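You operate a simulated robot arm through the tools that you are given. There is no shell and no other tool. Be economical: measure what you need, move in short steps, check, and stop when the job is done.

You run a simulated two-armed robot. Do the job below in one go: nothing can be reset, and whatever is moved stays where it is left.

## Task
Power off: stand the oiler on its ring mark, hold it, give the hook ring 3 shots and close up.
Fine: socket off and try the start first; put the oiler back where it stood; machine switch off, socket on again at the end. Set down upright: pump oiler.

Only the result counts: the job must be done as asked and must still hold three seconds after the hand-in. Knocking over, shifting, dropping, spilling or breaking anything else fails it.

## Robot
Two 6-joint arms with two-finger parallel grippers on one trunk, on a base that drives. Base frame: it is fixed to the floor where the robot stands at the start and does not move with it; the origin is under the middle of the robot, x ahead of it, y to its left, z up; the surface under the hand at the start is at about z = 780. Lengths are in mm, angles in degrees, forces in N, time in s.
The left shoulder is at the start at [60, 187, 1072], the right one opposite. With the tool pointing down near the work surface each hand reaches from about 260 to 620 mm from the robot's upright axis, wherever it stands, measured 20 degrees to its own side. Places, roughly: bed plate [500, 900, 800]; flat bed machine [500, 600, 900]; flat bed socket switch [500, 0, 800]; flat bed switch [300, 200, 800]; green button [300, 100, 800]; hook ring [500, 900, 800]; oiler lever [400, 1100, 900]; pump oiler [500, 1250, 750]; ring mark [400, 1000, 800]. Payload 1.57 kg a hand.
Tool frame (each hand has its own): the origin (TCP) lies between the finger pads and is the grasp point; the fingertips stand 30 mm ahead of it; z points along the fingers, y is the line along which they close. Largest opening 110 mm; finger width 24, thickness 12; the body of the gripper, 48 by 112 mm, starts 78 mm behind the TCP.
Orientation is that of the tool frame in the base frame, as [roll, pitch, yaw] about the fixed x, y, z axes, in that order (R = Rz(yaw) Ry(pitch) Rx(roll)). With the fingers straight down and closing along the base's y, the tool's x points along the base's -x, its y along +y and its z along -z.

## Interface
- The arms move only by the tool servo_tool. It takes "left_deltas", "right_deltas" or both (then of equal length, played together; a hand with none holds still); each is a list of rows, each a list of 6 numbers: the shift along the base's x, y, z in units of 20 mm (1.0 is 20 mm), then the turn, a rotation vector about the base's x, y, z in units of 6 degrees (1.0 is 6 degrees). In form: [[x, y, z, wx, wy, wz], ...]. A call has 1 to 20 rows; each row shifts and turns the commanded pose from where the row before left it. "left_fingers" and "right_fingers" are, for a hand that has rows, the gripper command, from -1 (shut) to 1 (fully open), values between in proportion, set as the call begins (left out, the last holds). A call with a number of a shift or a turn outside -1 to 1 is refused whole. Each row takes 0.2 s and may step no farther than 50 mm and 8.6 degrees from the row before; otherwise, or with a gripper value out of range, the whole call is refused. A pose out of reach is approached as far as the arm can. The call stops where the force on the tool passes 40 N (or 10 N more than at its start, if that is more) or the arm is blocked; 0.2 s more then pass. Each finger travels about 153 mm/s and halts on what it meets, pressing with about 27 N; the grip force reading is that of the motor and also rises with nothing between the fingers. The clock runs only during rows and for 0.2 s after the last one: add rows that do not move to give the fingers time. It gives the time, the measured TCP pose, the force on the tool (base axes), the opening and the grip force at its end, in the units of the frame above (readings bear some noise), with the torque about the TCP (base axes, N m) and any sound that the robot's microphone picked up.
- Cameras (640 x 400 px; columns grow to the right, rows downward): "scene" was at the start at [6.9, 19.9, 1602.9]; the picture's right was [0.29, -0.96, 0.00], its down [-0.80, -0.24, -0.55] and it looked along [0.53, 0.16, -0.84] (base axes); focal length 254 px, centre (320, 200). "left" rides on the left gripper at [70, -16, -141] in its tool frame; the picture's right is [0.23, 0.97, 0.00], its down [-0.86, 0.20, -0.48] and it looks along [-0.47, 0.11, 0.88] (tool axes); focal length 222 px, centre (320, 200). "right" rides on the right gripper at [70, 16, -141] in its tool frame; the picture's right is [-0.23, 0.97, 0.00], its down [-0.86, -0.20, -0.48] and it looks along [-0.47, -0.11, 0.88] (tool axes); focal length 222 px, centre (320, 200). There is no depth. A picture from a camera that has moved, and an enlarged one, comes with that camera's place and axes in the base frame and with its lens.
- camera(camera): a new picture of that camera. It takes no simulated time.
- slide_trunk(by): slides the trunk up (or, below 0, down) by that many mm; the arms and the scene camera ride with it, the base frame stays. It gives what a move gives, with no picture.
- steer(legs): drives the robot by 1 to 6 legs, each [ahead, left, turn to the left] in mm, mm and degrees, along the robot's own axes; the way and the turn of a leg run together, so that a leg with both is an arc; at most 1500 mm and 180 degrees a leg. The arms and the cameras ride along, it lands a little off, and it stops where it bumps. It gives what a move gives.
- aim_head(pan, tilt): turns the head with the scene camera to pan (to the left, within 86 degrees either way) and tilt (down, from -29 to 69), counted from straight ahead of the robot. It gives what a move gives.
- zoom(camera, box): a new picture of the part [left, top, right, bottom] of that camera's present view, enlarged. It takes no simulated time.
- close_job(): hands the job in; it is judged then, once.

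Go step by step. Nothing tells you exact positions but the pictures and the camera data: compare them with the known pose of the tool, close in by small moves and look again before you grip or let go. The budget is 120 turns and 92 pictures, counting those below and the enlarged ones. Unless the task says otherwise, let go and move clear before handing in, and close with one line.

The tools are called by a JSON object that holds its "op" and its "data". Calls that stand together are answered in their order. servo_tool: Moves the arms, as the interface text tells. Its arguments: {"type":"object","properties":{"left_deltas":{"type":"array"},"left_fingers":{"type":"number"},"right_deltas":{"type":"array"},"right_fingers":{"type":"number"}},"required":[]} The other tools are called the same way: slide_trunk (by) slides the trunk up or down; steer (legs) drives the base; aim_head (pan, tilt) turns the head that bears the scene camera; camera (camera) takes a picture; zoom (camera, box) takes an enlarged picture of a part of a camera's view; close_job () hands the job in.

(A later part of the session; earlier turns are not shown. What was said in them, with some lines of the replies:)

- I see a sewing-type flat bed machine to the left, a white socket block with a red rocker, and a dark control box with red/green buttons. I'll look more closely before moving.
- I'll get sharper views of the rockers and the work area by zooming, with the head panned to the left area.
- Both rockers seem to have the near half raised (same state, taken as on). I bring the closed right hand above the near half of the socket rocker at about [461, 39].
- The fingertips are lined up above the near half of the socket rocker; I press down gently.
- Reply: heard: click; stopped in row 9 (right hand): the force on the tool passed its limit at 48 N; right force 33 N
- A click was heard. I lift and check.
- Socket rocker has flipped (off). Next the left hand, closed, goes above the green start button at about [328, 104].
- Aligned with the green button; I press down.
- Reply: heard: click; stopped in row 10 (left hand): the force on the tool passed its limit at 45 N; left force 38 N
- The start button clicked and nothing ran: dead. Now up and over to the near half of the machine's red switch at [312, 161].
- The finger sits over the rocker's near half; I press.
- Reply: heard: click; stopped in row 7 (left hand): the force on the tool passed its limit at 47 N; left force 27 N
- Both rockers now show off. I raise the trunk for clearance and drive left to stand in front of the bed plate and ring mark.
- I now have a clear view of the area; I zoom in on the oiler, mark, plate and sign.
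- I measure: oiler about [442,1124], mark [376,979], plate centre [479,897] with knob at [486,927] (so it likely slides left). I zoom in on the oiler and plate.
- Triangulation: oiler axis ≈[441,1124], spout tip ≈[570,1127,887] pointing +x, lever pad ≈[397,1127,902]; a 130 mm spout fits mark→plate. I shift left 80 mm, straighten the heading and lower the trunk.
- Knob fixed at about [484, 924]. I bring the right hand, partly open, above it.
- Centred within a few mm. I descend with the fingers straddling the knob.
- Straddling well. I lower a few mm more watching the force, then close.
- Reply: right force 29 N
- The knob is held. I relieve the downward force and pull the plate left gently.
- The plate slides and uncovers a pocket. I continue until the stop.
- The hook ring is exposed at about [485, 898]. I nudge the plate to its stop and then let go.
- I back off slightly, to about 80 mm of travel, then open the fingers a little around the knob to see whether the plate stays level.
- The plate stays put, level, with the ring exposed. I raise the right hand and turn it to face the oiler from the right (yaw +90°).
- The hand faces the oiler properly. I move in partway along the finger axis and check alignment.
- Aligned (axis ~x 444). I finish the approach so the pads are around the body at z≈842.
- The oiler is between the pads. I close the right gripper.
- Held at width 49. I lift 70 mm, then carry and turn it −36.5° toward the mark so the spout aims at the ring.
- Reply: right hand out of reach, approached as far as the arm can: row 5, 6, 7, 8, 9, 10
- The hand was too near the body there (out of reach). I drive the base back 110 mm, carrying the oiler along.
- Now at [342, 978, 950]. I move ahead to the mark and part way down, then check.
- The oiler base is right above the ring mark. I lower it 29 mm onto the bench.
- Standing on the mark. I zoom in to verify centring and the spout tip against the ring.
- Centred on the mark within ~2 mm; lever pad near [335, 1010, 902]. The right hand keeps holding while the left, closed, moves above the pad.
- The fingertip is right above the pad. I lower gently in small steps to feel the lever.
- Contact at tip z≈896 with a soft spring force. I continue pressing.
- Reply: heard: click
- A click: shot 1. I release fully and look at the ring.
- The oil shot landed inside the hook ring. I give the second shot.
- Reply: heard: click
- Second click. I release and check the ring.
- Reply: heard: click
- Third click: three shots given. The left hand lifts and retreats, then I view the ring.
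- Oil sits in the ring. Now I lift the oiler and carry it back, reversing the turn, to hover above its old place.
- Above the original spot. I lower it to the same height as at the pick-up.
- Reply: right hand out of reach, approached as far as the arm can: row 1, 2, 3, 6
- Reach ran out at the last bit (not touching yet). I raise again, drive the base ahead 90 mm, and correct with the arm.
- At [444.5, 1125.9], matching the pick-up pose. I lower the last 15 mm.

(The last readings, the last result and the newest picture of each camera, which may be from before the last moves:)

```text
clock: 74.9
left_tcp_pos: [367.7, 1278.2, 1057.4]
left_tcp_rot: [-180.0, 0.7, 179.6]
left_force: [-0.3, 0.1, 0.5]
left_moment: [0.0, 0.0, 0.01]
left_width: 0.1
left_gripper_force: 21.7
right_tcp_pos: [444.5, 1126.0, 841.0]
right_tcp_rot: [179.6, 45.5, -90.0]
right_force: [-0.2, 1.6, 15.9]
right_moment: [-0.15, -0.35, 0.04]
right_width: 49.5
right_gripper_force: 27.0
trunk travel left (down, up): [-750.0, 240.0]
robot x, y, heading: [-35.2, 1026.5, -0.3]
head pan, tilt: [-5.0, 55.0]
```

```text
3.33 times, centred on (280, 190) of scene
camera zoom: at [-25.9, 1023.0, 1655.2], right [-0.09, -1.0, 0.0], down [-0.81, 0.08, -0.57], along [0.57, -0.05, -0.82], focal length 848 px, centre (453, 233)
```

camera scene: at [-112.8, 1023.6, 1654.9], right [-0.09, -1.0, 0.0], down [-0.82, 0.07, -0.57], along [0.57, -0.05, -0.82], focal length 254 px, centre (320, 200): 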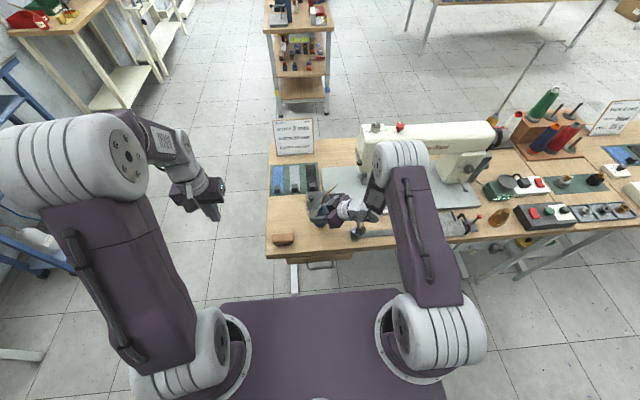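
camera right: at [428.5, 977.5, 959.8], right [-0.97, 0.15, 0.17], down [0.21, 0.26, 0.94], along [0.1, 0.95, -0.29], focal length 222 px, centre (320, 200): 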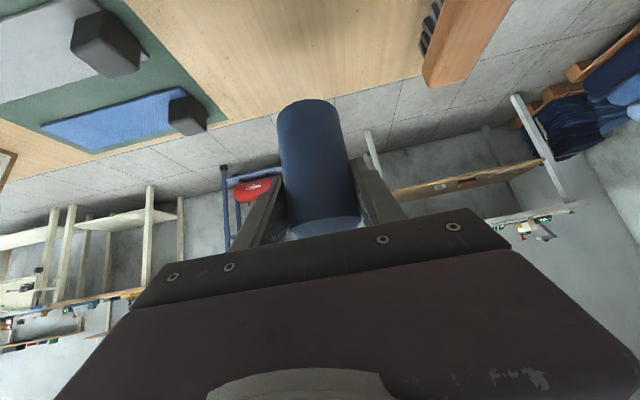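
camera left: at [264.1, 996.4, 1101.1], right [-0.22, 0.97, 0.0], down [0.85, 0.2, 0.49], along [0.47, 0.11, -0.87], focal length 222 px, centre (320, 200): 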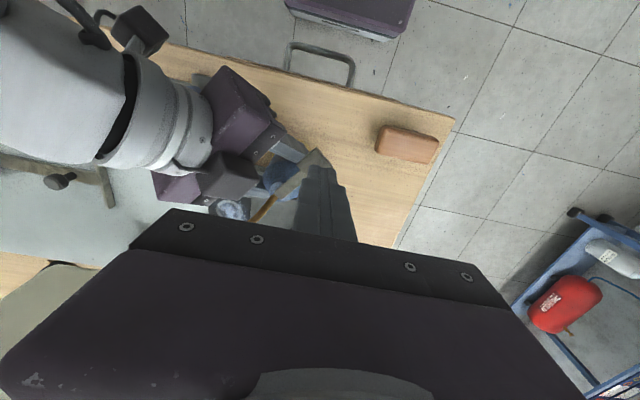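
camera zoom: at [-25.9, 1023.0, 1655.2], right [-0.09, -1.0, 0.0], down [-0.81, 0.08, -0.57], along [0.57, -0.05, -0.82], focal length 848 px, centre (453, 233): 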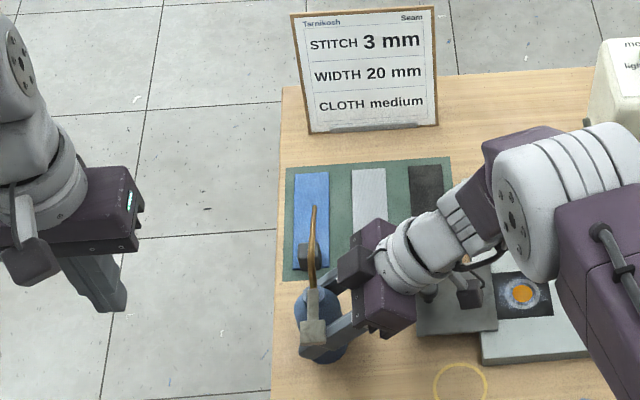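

It's standing on the bench. I ease the load, open and back out along the finger axis.

{"op": "servo_tool", "data": {"right_deltas": [[0, 0, 0.04, 0, 0, 0]]}}

{"op": "servo_tool", "data": {"right_deltas": [[0, 0, 0, 0, 0, 0], [0, 0, 0, 0, 0, 0], [0, -0.4, 0.4, 0, 0, 0], [0, -0.7, 0.7, 0, 0, 0], [0, -0.7, 0.7, 0, 0, 0], [0, -0.7, 0.7, 0, 0, 0], [0, -0.7, 0.7, 0, 0, 0], [0, -0.7, 0.7, 0, 0, 0], [0, -0.7, 0.7, 0, 0, 0], [0, -0.7, 0.7, 0, 0, 0]], "right_fingers": 0.5}}

{"op": "camera", "data": {"camera": "right"}}

{"op": "zoom", "data": {"camera": "scene", "box": [250, 150, 370, 250]}}

```text
clock: 75.3
left_tcp_pos: [368.2, 1279.4, 1057.1]
left_tcp_rot: [-179.9, 0.6, 179.7]
left_force: [0.2, 0.1, 0.4]
left_moment: [0.01, 0.01, -0.01]
left_width: 0.0
left_gripper_force: 21.2
right_tcp_pos: [444.2, 1125.6, 841.7]
right_tcp_rot: [179.5, 45.4, -90.0]
right_force: [3.1, 2.4, 18.2]
right_moment: [-0.06, -0.55, 0.05]
right_width: 49.5
right_gripper_force: 27.4
trunk travel left (down, up): [-750.0, 240.0]
robot x, y, heading: [-36.9, 1026.8, -0.3]
head pan, tilt: [-5.0, 55.0]
```

```text
clock: 77.5
left_tcp_pos: [369.1, 1279.3, 1055.9]
left_tcp_rot: [-179.9, 0.5, 179.7]
left_force: [-0.3, 0.2, -0.4]
left_moment: [0.0, -0.01, -0.01]
left_width: 0.0
left_gripper_force: 21.1
right_tcp_pos: [446.1, 1020.3, 948.1]
right_tcp_rot: [179.2, 45.3, -90.1]
right_force: [0.2, 0.1, -0.4]
right_moment: [0.0, 0.01, 0.0]
right_width: 82.4
right_gripper_force: 0.0
trunk travel left (down, up): [-750.0, 240.0]
robot x, y, heading: [-36.7, 1031.0, -0.1]
head pan, tilt: [-5.0, 55.0]
```

```text
31 pictures are left
camera right: at [431.3, 870.4, 996.9], right [-0.97, 0.15, 0.17], down [0.21, 0.26, 0.94], along [0.1, 0.95, -0.29], focal length 222 px, centre (320, 200)
```

right: 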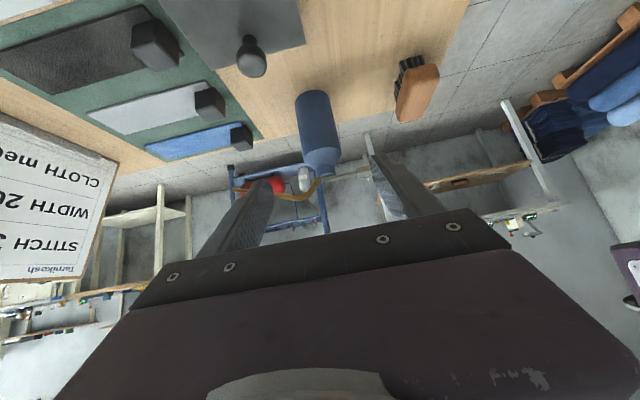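

```text
4.00 times, centred on (310, 200) of scene
camera zoom: at [-23.8, 1022.7, 1654.9], right [-0.09, -1.0, 0.0], down [-0.82, 0.08, -0.57], along [0.57, -0.05, -0.82], focal length 1018 px, centre (360, 200)
```

zoom: 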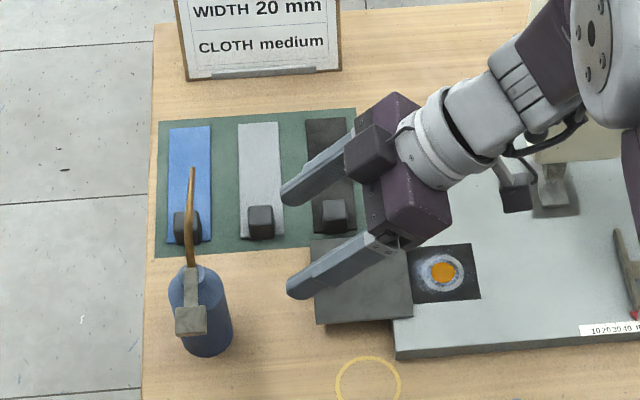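

The oiler stands upright in its place. I turn the right hand back to pointing down.

{"op": "servo_tool", "data": {"right_deltas": [[0, 0, 0.5, -1, 0, 0], [0, 0, 0, -1, 0, 0], [0, 0, 0, -1, 0, 0], [0, 0, 0, -1, 0, 0], [0, 0, 0, -1, 0, 0], [0, 0, 0, -1, 0, 0], [0, 0, 0, -1, 0, 0], [0, 0, 0, -0.55, 0, 0]], "right_fingers": 0.1}}

{"op": "servo_tool", "data": {"right_deltas": [[0.12, -0.04, 0, 0, 0, -1], [0.12, -0.04, 0, 0, 0, -1], [0.12, -0.04, 0, 0, 0, -1], [0.12, -0.04, 0, 0, 0, -1], [0.12, -0.04, 0, 0, 0, -1], [0.12, -0.04, 0, 0, 0, -1], [0.12, -0.04, 0, 0, 0, -1], [0.12, -0.04, 0, 0, 0, -1], [0.12, -0.04, 0, 0, 0, -1], [0.12, -0.04, 0, 0, 0, -1], [0.12, -0.04, 0, 0, 0, -1], [0.12, -0.04, 0, 0, 0, -1], [0.12, -0.04, 0, 0, 0, -1], [0.12, -0.04, 0, 0, 0, -1], [0.12, -0.04, 0, 0, 0, -1]]}}

{"op": "camera", "data": {"camera": "right"}}

```text
clock: 79.3
left_tcp_pos: [369.0, 1278.3, 1056.0]
left_tcp_rot: [-179.9, 0.5, 179.7]
left_force: [0.0, 0.1, 0.5]
left_moment: [0.0, 0.0, 0.0]
left_width: 0.0
left_gripper_force: 21.2
right_tcp_pos: [445.0, 1020.2, 956.5]
right_tcp_rot: [179.4, -0.2, -90.1]
right_force: [-0.1, 0.2, 0.2]
right_moment: [-0.01, 0.0, -0.01]
right_width: 60.6
right_gripper_force: 0.0
trunk travel left (down, up): [-750.0, 240.0]
robot x, y, heading: [-33.3, 1031.8, -0.0]
head pan, tilt: [-5.0, 55.0]
```

```text
clock: 82.5
left_tcp_pos: [368.8, 1277.1, 1055.4]
left_tcp_rot: [-179.9, 0.5, 179.7]
left_force: [0.2, -0.3, 0.2]
left_moment: [-0.01, -0.02, -0.04]
left_width: 0.0
left_gripper_force: 21.7
right_tcp_pos: [481.4, 1008.2, 956.0]
right_tcp_rot: [179.2, 0.1, 179.8]
right_force: [-0.1, -0.2, -0.3]
right_moment: [0.03, -0.02, 0.03]
right_width: 60.5
right_gripper_force: 0.1
trunk travel left (down, up): [-750.0, 240.0]
robot x, y, heading: [-33.8, 1032.5, -0.2]
head pan, tilt: [-5.0, 55.0]
```

```text
29 pictures are left
camera right: at [412.1, 1022.8, 1097.5], right [0.23, 0.97, 0.01], down [0.85, -0.21, 0.48], along [0.47, -0.1, -0.88], focal length 222 px, centre (320, 200)
```

right: 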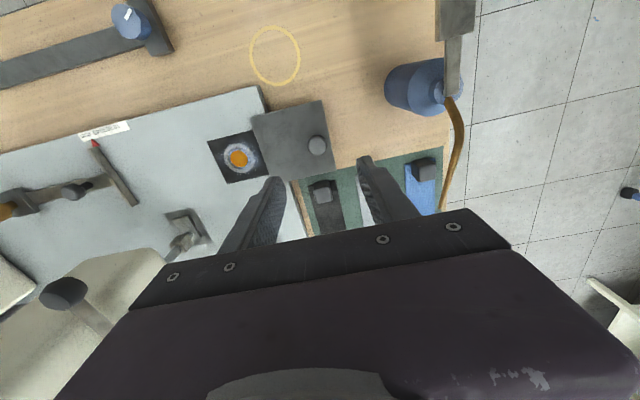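

Aligned over the knob. I descend and grip it.

{"op": "servo_tool", "data": {"right_deltas": [[0, -0.05, -1, 0, 0, 0], [0, 0, -1, 0, 0, 0], [0, 0, -1, 0, 0, 0], [0, 0, -1, 0, 0, 0], [0, 0, -1, 0, 0, 0], [0, 0, -0.4, 0, 0, 0], [0, 0, -0.2, 0, 0, 0], [0, 0, -0.2, 0, 0, 0], [0, 0, -0.15, 0, 0, 0]]}}

{"op": "servo_tool", "data": {"right_deltas": [[0, 0, 0, 0, 0, 0], [0, 0, 0, 0, 0, 0], [0, 0, 0, 0, 0, 0]], "right_fingers": -1}}

```text
clock: 84.5
left_tcp_pos: [368.3, 1279.7, 1055.2]
left_tcp_rot: [-179.9, 0.5, 179.8]
left_force: [0.4, 0.4, -0.2]
left_moment: [-0.01, 0.02, 0.0]
left_width: 0.0
left_gripper_force: 21.4
right_tcp_pos: [480.4, 1007.0, 837.1]
right_tcp_rot: [179.2, 0.0, 179.9]
right_force: [0.4, 0.4, 0.7]
right_moment: [0.03, -0.02, -0.03]
right_width: 60.5
right_gripper_force: 0.1
trunk travel left (down, up): [-750.0, 240.0]
robot x, y, heading: [-32.1, 1032.1, -0.1]
head pan, tilt: [-5.0, 55.0]
```

```text
clock: 85.3
left_tcp_pos: [369.4, 1278.6, 1054.0]
left_tcp_rot: [-179.8, 0.5, 179.7]
left_force: [-0.1, -0.6, 0.4]
left_moment: [0.01, -0.01, 0.0]
left_width: 0.0
left_gripper_force: 21.3
right_tcp_pos: [480.6, 1006.5, 836.4]
right_tcp_rot: [179.3, 0.0, 180.0]
right_force: [0.7, -0.2, -0.3]
right_moment: [0.01, -0.06, 0.0]
right_width: 22.6
right_gripper_force: 34.8
trunk travel left (down, up): [-750.0, 240.0]
robot x, y, heading: [-39.6, 1031.4, -0.3]
head pan, tilt: [-5.0, 55.0]
```

Knob gripped. I slide the plate back right, 80 mm, and a bit more against the stop.

{"op": "servo_tool", "data": {"right_deltas": [[0, -0.4, 0, 0, 0, 0], [0, -0.4, 0, 0, 0, 0], [0, -0.4, 0, 0, 0, 0], [0, -0.4, 0, 0, 0, 0], [0, -0.4, 0, 0, 0, 0], [0, -0.4, 0, 0, 0, 0], [0, -0.4, 0, 0, 0, 0], [0, -0.4, 0, 0, 0, 0], [0, -0.4, 0, 0, 0, 0], [0, -0.3, 0, 0, 0, 0], [0, -0.15, 0, 0, 0, 0], [0, -0.15, 0, 0, 0, 0], [0, -0.1, 0, 0, 0, 0]]}}

{"op": "zoom", "data": {"camera": "scene", "box": [280, 150, 400, 250]}}

```text
clock: 88.1
left_tcp_pos: [369.3, 1282.1, 1054.9]
left_tcp_rot: [-179.8, 0.4, 179.8]
left_force: [-0.7, 0.8, -0.4]
left_moment: [0.01, 0.04, -0.01]
left_width: 0.0
left_gripper_force: 20.8
right_tcp_pos: [481.5, 923.7, 836.2]
right_tcp_rot: [179.4, -0.1, 179.9]
right_force: [-5.5, 19.1, -14.6]
right_moment: [0.23, 0.05, -0.04]
right_width: 22.9
right_gripper_force: 34.9
trunk travel left (down, up): [-750.0, 240.0]
robot x, y, heading: [-37.0, 1028.1, -0.2]
head pan, tilt: [-5.0, 55.0]
```

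```text
4.00 times, centred on (340, 200) of scene
camera zoom: at [-22.3, 1027.5, 1654.8], right [-0.09, -1.0, 0.0], down [-0.82, 0.07, -0.57], along [0.57, -0.05, -0.82], focal length 1018 px, centre (240, 200)
```

zoom: 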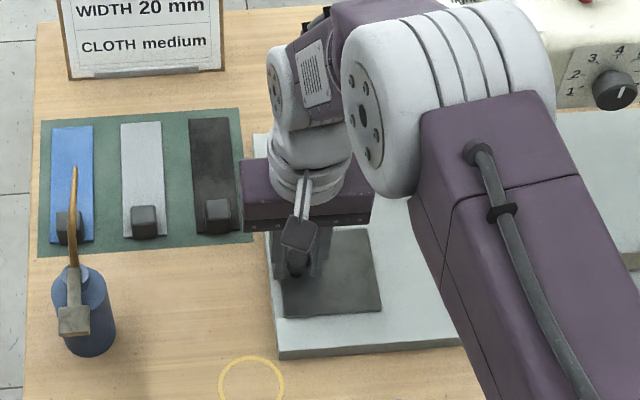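

Plate is against its stop (19 N). I ease off, open and lift clear.

{"op": "servo_tool", "data": {"right_deltas": [[0, 0.08, 0, 0, 0, 0]]}}

{"op": "servo_tool", "data": {"right_deltas": [[0, 0, 0, 0, 0, 0], [0, 0, 0, 0, 0, 0], [0, 0, 0.3, 0, 0, 0], [0, 0, 1, 0, 0, 0], [0, 0, 1, 0, 0, 0], [0, 0, 1, 0, 0, 0], [0, 0, 1, 0, 0, 0], [0, 0, 1, 0, 0, 0], [0, 0, 1, 0, 0, 0]], "right_fingers": -0.1}}

{"op": "camera", "data": {"camera": "right"}}

```text
clock: 88.5
left_tcp_pos: [370.7, 1280.9, 1054.0]
left_tcp_rot: [-179.7, 0.4, 179.6]
left_force: [1.0, -0.9, 0.6]
left_moment: [0.02, -0.02, 0.0]
left_width: 0.0
left_gripper_force: 21.1
right_tcp_pos: [481.5, 925.4, 836.5]
right_tcp_rot: [179.4, -0.1, 179.9]
right_force: [-5.9, 17.2, -15.2]
right_moment: [0.24, 0.0, 0.09]
right_width: 22.9
right_gripper_force: 35.1
trunk travel left (down, up): [-750.0, 240.0]
robot x, y, heading: [-38.3, 1030.7, -0.2]
head pan, tilt: [-5.0, 55.0]
```

```text
clock: 90.5
left_tcp_pos: [368.3, 1278.8, 1055.5]
left_tcp_rot: [-179.9, 0.5, 179.7]
left_force: [0.4, 0.7, 0.3]
left_moment: [0.0, -0.02, 0.0]
left_width: 0.0
left_gripper_force: 21.9
right_tcp_pos: [480.3, 922.6, 965.2]
right_tcp_rot: [179.3, 0.0, 179.8]
right_force: [-0.4, 1.0, 0.1]
right_moment: [0.0, 0.04, 0.0]
right_width: 49.4
right_gripper_force: 0.0
trunk travel left (down, up): [-750.0, 240.0]
robot x, y, heading: [-33.2, 1028.4, -0.3]
head pan, tilt: [-5.0, 55.0]
```

```text
27 pictures are left
camera right: at [411.5, 937.5, 1104.9], right [0.23, 0.97, 0.01], down [0.85, -0.21, 0.48], along [0.47, -0.1, -0.88], focal length 222 px, centre (320, 200)
```

right: 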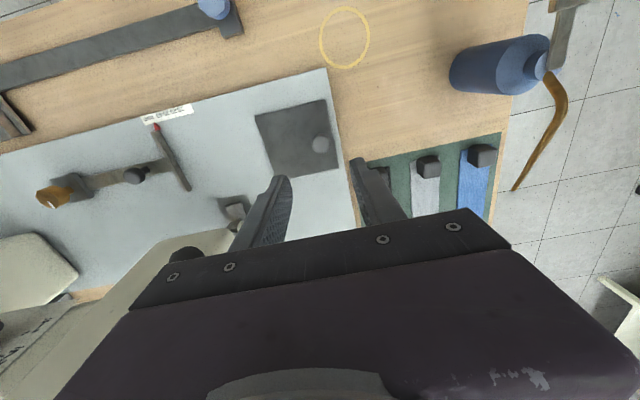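

Plate closed. I raise the trunk and drive back to the right, in front of the socket.

{"op": "slide_trunk", "data": {"by": 210}}

{"op": "steer", "data": {"legs": [[0, -1028, 0]]}}

{"op": "aim_head", "data": {"pan": 10, "tilt": 56}}

{"op": "camera", "data": {"camera": "scene"}}

```text
clock: 92.8
left_tcp_pos: [369.7, 1278.2, 1265.0]
left_tcp_rot: [-179.9, 0.5, 179.6]
left_force: [-0.4, 0.1, 0.4]
left_moment: [0.01, -0.02, 0.01]
left_width: 0.1
left_gripper_force: 21.3
right_tcp_pos: [481.4, 923.1, 1173.7]
right_tcp_rot: [179.3, 0.0, 179.9]
right_force: [0.6, -0.4, 0.3]
right_moment: [0.02, 0.0, 0.01]
right_width: 49.2
right_gripper_force: 0.1
trunk travel left (down, up): [-960.0, 30.0]
robot x, y, heading: [-38.3, 1028.1, -0.3]
head pan, tilt: [-5.0, 55.0]
```

```text
clock: 98.0
left_tcp_pos: [365.7, 273.3, 1266.1]
left_tcp_rot: [-179.9, 0.5, 180.0]
left_force: [0.3, 0.2, -0.1]
left_moment: [0.01, 0.01, 0.0]
left_width: 0.1
left_gripper_force: 21.1
right_tcp_pos: [479.9, -83.0, 1172.7]
right_tcp_rot: [179.4, -0.1, -179.9]
right_force: [-0.2, 0.5, -0.2]
right_moment: [-0.03, -0.01, 0.01]
right_width: 49.6
right_gripper_force: 0.1
trunk travel left (down, up): [-960.0, 30.0]
robot x, y, heading: [-37.8, 18.9, 0.0]
head pan, tilt: [-5.0, 55.0]
```

```text
clock: 98.8
left_tcp_pos: [367.0, 271.6, 1265.4]
left_tcp_rot: [180.0, 0.4, -179.9]
left_force: [0.2, -0.4, 0.6]
left_moment: [0.0, 0.03, 0.01]
left_width: 0.0
left_gripper_force: 20.9
right_tcp_pos: [479.9, -83.4, 1172.6]
right_tcp_rot: [179.3, 0.0, -179.8]
right_force: [-0.1, 0.3, -0.2]
right_moment: [-0.03, -0.03, -0.01]
right_width: 49.4
right_gripper_force: 0.1
trunk travel left (down, up): [-960.0, 30.0]
robot x, y, heading: [-35.4, 25.8, 0.3]
head pan, tilt: [10.0, 56.0]
```

```text
26 pictures are left
camera scene: at [-26.6, 33.3, 1863.7], right [0.17, -0.98, 0.0], down [-0.82, -0.14, -0.56], along [0.55, 0.1, -0.83], focal length 254 px, centre (320, 200)
```

scene: 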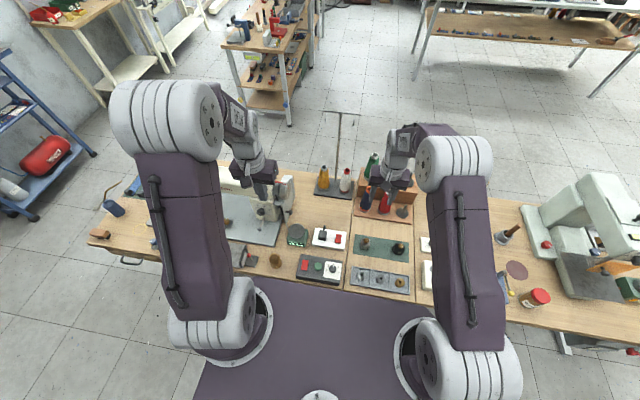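

I bring the closed right hand above the far half of the socket rocker while high, then lower the trunk.

{"op": "servo_tool", "data": {"right_deltas": [[0, 1, 0, 0, 0, 0], [0, 1, 0, 0, 0, 0], [0, 1, 0, 0, 0, 0], [0, 1, 0, 0, 0, 0], [0, 1, 0, 0, 0, 0], [0, 1, 0, 0, 0, 0], [0.3, 0.1, 0, 0, 0, 0]], "right_fingers": -1}}

{"op": "slide_trunk", "data": {"by": -230}}

{"op": "camera", "data": {"camera": "right"}}

{"op": "zoom", "data": {"camera": "scene", "box": [270, 180, 390, 280]}}

```text
clock: 100.4
left_tcp_pos: [366.0, 273.5, 1265.7]
left_tcp_rot: [-179.9, 0.5, -180.0]
left_force: [0.0, 0.2, 0.5]
left_moment: [-0.02, 0.0, 0.03]
left_width: 0.0
left_gripper_force: 21.9
right_tcp_pos: [486.3, 38.9, 1173.4]
right_tcp_rot: [179.4, 0.0, -179.8]
right_force: [-0.2, 0.2, 0.1]
right_moment: [-0.04, 0.02, -0.03]
right_width: 0.0
right_gripper_force: 21.6
trunk travel left (down, up): [-960.0, 30.0]
robot x, y, heading: [-37.1, 20.3, 0.4]
head pan, tilt: [10.0, 56.0]
```

```text
clock: 102.8
left_tcp_pos: [367.0, 271.5, 1036.0]
left_tcp_rot: [-179.9, 0.6, -179.9]
left_force: [-0.1, 0.6, 0.2]
left_moment: [-0.04, 0.0, -0.01]
left_width: 0.0
left_gripper_force: 21.3
right_tcp_pos: [486.3, 40.0, 943.3]
right_tcp_rot: [179.3, 0.0, -179.9]
right_force: [-0.1, -0.1, -0.1]
right_moment: [-0.02, 0.01, 0.03]
right_width: 0.1
right_gripper_force: 21.0
trunk travel left (down, up): [-730.0, 260.0]
robot x, y, heading: [-38.9, 25.5, 0.1]
head pan, tilt: [10.0, 56.0]
```

```text
25 pictures are left
camera right: at [416.3, 53.4, 1084.8], right [0.22, 0.97, 0.01], down [0.86, -0.2, 0.48], along [0.47, -0.1, -0.88], focal length 222 px, centre (320, 200)
```

right: 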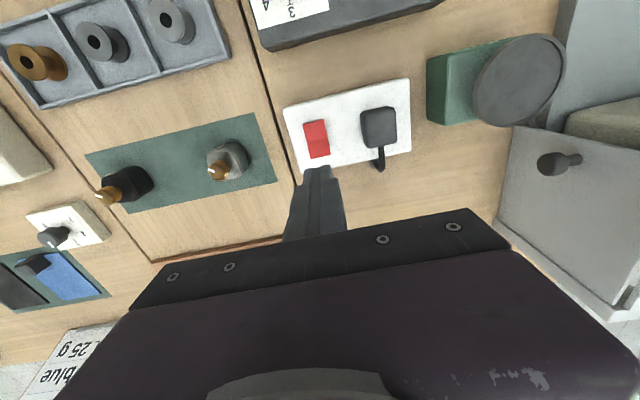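

```text
4.00 times, centred on (330, 230) of scene
camera zoom: at [-26.7, 33.3, 1633.8], right [0.18, -0.98, 0.0], down [-0.82, -0.15, -0.56], along [0.55, 0.1, -0.83], focal length 1018 px, centre (280, 80)
```

zoom: 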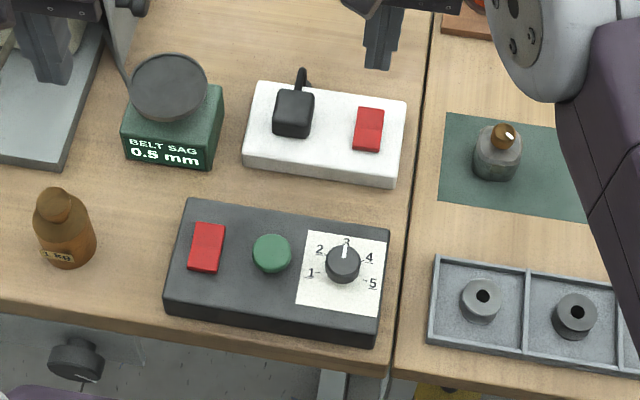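

Rocker spans x 455–497; I press its far half at x≈490.

{"op": "servo_tool", "data": {"right_deltas": [[0.15, -0.05, -1, 0, 0, 0], [0, 0, -1, 0, 0, 0], [0, 0, -1, 0, 0, 0], [0, 0, -0.5, 0, 0, 0]]}}

{"op": "zoom", "data": {"camera": "right", "box": [240, 60, 420, 220]}}

```text
clock: 103.8
left_tcp_pos: [366.2, 273.5, 1035.8]
left_tcp_rot: [-180.0, 0.5, -179.9]
left_force: [0.0, -0.5, -0.6]
left_moment: [-0.05, 0.0, 0.01]
left_width: 0.0
left_gripper_force: 21.6
right_tcp_pos: [488.9, 37.7, 873.5]
right_tcp_rot: [179.3, 0.0, -179.8]
right_force: [-0.3, 0.4, -0.4]
right_moment: [0.01, 0.01, -0.01]
right_width: 0.1
right_gripper_force: 21.1
trunk travel left (down, up): [-730.0, 260.0]
robot x, y, heading: [-33.0, 20.2, 0.1]
head pan, tilt: [10.0, 56.0]
```

```text
2.50 times, centred on (330, 140) of right
camera zoom: at [419.6, 53.1, 1014.2], right [0.22, 0.97, 0.01], down [0.86, -0.2, 0.48], along [0.47, -0.1, -0.88], focal length 555 px, centre (295, 350)
```

zoom: 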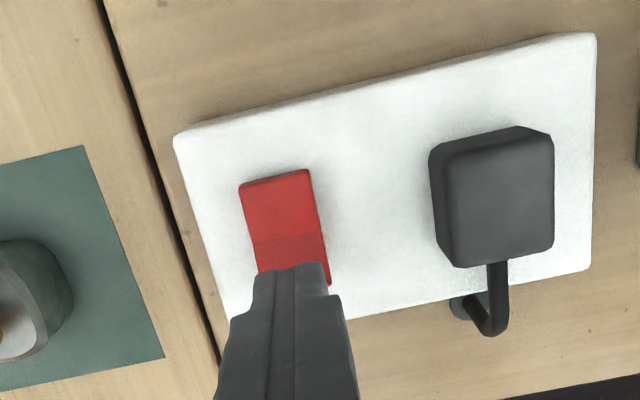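

Over the far half; press.

{"op": "servo_tool", "data": {"right_deltas": [[0, 0, -0.5, 0, 0, 0], [0, 0, -0.25, 0, 0, 0], [0, 0, -0.25, 0, 0, 0], [0, 0, -0.25, 0, 0, 0], [0, 0, -0.25, 0, 0, 0], [0, 0, -0.25, 0, 0, 0], [0, 0, -0.25, 0, 0, 0]]}}

{"op": "servo_tool", "data": {"right_deltas": [[0, 0, 1, 0, 0, 0], [0, 0, 1, 0, 0, 0], [0, 0, 1, 0, 0, 0], [0, 0, 1, 0, 0, 0], [0, 0, 1, 0, 0, 0], [0, 0, 1, 0, 0, 0], [0, 0, 1, 0, 0, 0], [0, -1, 0, 0, 0, 0], [0, -1, 0, 0, 0, 0]]}}

{"op": "zoom", "data": {"camera": "scene", "box": [280, 190, 380, 270]}}

```text
clock: 105.1
left_tcp_pos: [364.9, 272.2, 1037.5]
left_tcp_rot: [-179.8, 0.7, -180.0]
left_force: [0.2, 0.7, 0.3]
left_moment: [-0.04, 0.06, 0.01]
left_width: 0.0
left_gripper_force: 22.0
right_tcp_pos: [491.4, 39.1, 847.8]
right_tcp_rot: [179.1, 0.6, -179.9]
right_force: [-8.8, -3.0, 28.6]
right_moment: [-0.23, 0.62, 0.03]
right_width: 0.2
right_gripper_force: 21.5
trunk travel left (down, up): [-730.0, 260.0]
robot x, y, heading: [-36.9, 22.9, 0.1]
head pan, tilt: [10.0, 56.0]
heard: click
stopped in row 6 (right hand): the force on the tool passed its limit at 47 N (the readings are from after the stop); the commanded pose is now the measured one
```

```text
clock: 107.1
left_tcp_pos: [366.4, 272.2, 1036.2]
left_tcp_rot: [180.0, 0.5, 180.0]
left_force: [0.6, 0.3, -0.2]
left_moment: [0.02, -0.03, 0.0]
left_width: 0.1
left_gripper_force: 21.0
right_tcp_pos: [491.1, -2.4, 986.3]
right_tcp_rot: [179.1, 0.5, -179.8]
right_force: [0.6, -0.1, 0.2]
right_moment: [0.04, -0.01, 0.01]
right_width: 0.0
right_gripper_force: 21.2
trunk travel left (down, up): [-730.0, 260.0]
robot x, y, heading: [-36.0, 17.3, 0.1]
head pan, tilt: [10.0, 56.0]
```

```text
5.00 times, centred on (330, 230) of scene
camera zoom: at [-26.6, 32.4, 1633.7], right [0.18, -0.98, 0.0], down [-0.82, -0.14, -0.56], along [0.55, 0.1, -0.83], focal length 1272 px, centre (270, 50)
```

zoom: 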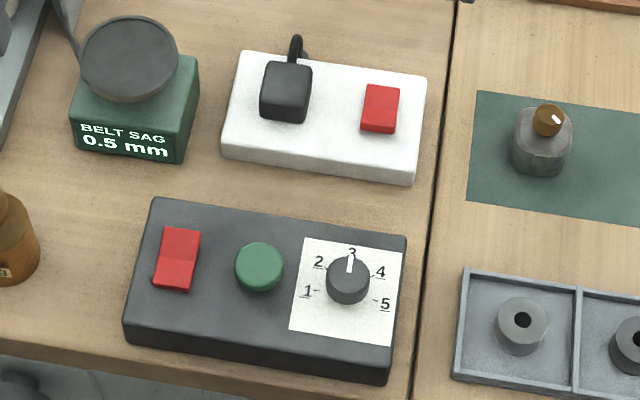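

{"op": "zoom", "data": {"camera": "scene", "box": [295, 200, 365, 250]}}

{"op": "zoom", "data": {"camera": "scene", "box": [60, 160, 300, 280]}}

```text
8.00 times, centred on (330, 225) of scene
camera zoom: at [-26.6, 32.4, 1633.7], right [0.18, -0.98, 0.0], down [-0.82, -0.14, -0.56], along [0.55, 0.1, -0.83], focal length 2035 px, centre (240, 0)
```

zoom: 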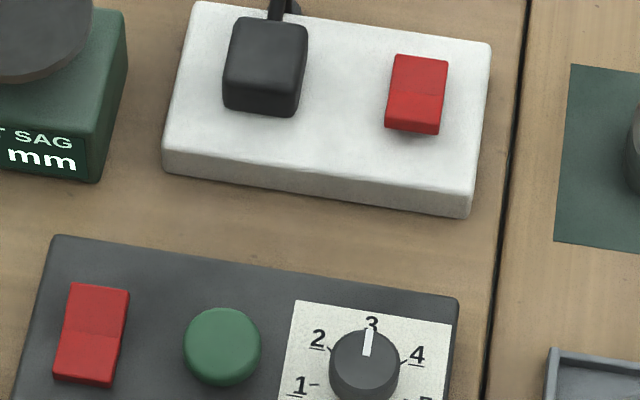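

```text
2.67 times, centred on (180, 220) of scene
camera zoom: at [-26.6, 32.4, 1633.7], right [0.18, -0.98, 0.0], down [-0.82, -0.14, -0.56], along [0.55, 0.1, -0.83], focal length 678 px, centre (693, 147)
```

zoom: 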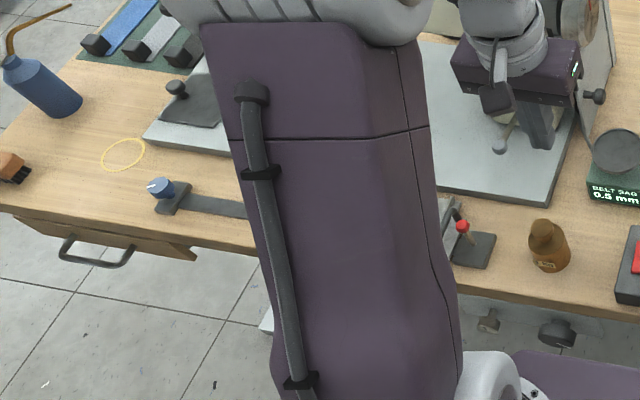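

The socket rocker is back on, the machine switch is off, the plate is closed, the oiler stands upright in its place and both hands are clear. I hand in.

{"op": "close_job", "data": {}}

```text
The job is handed in.
```

The hook ring got its 3 shots, with power off and the start tried dead first; the plate is closed, the oiler is back upright where it stood, the machine switch is off and the socket is on again.
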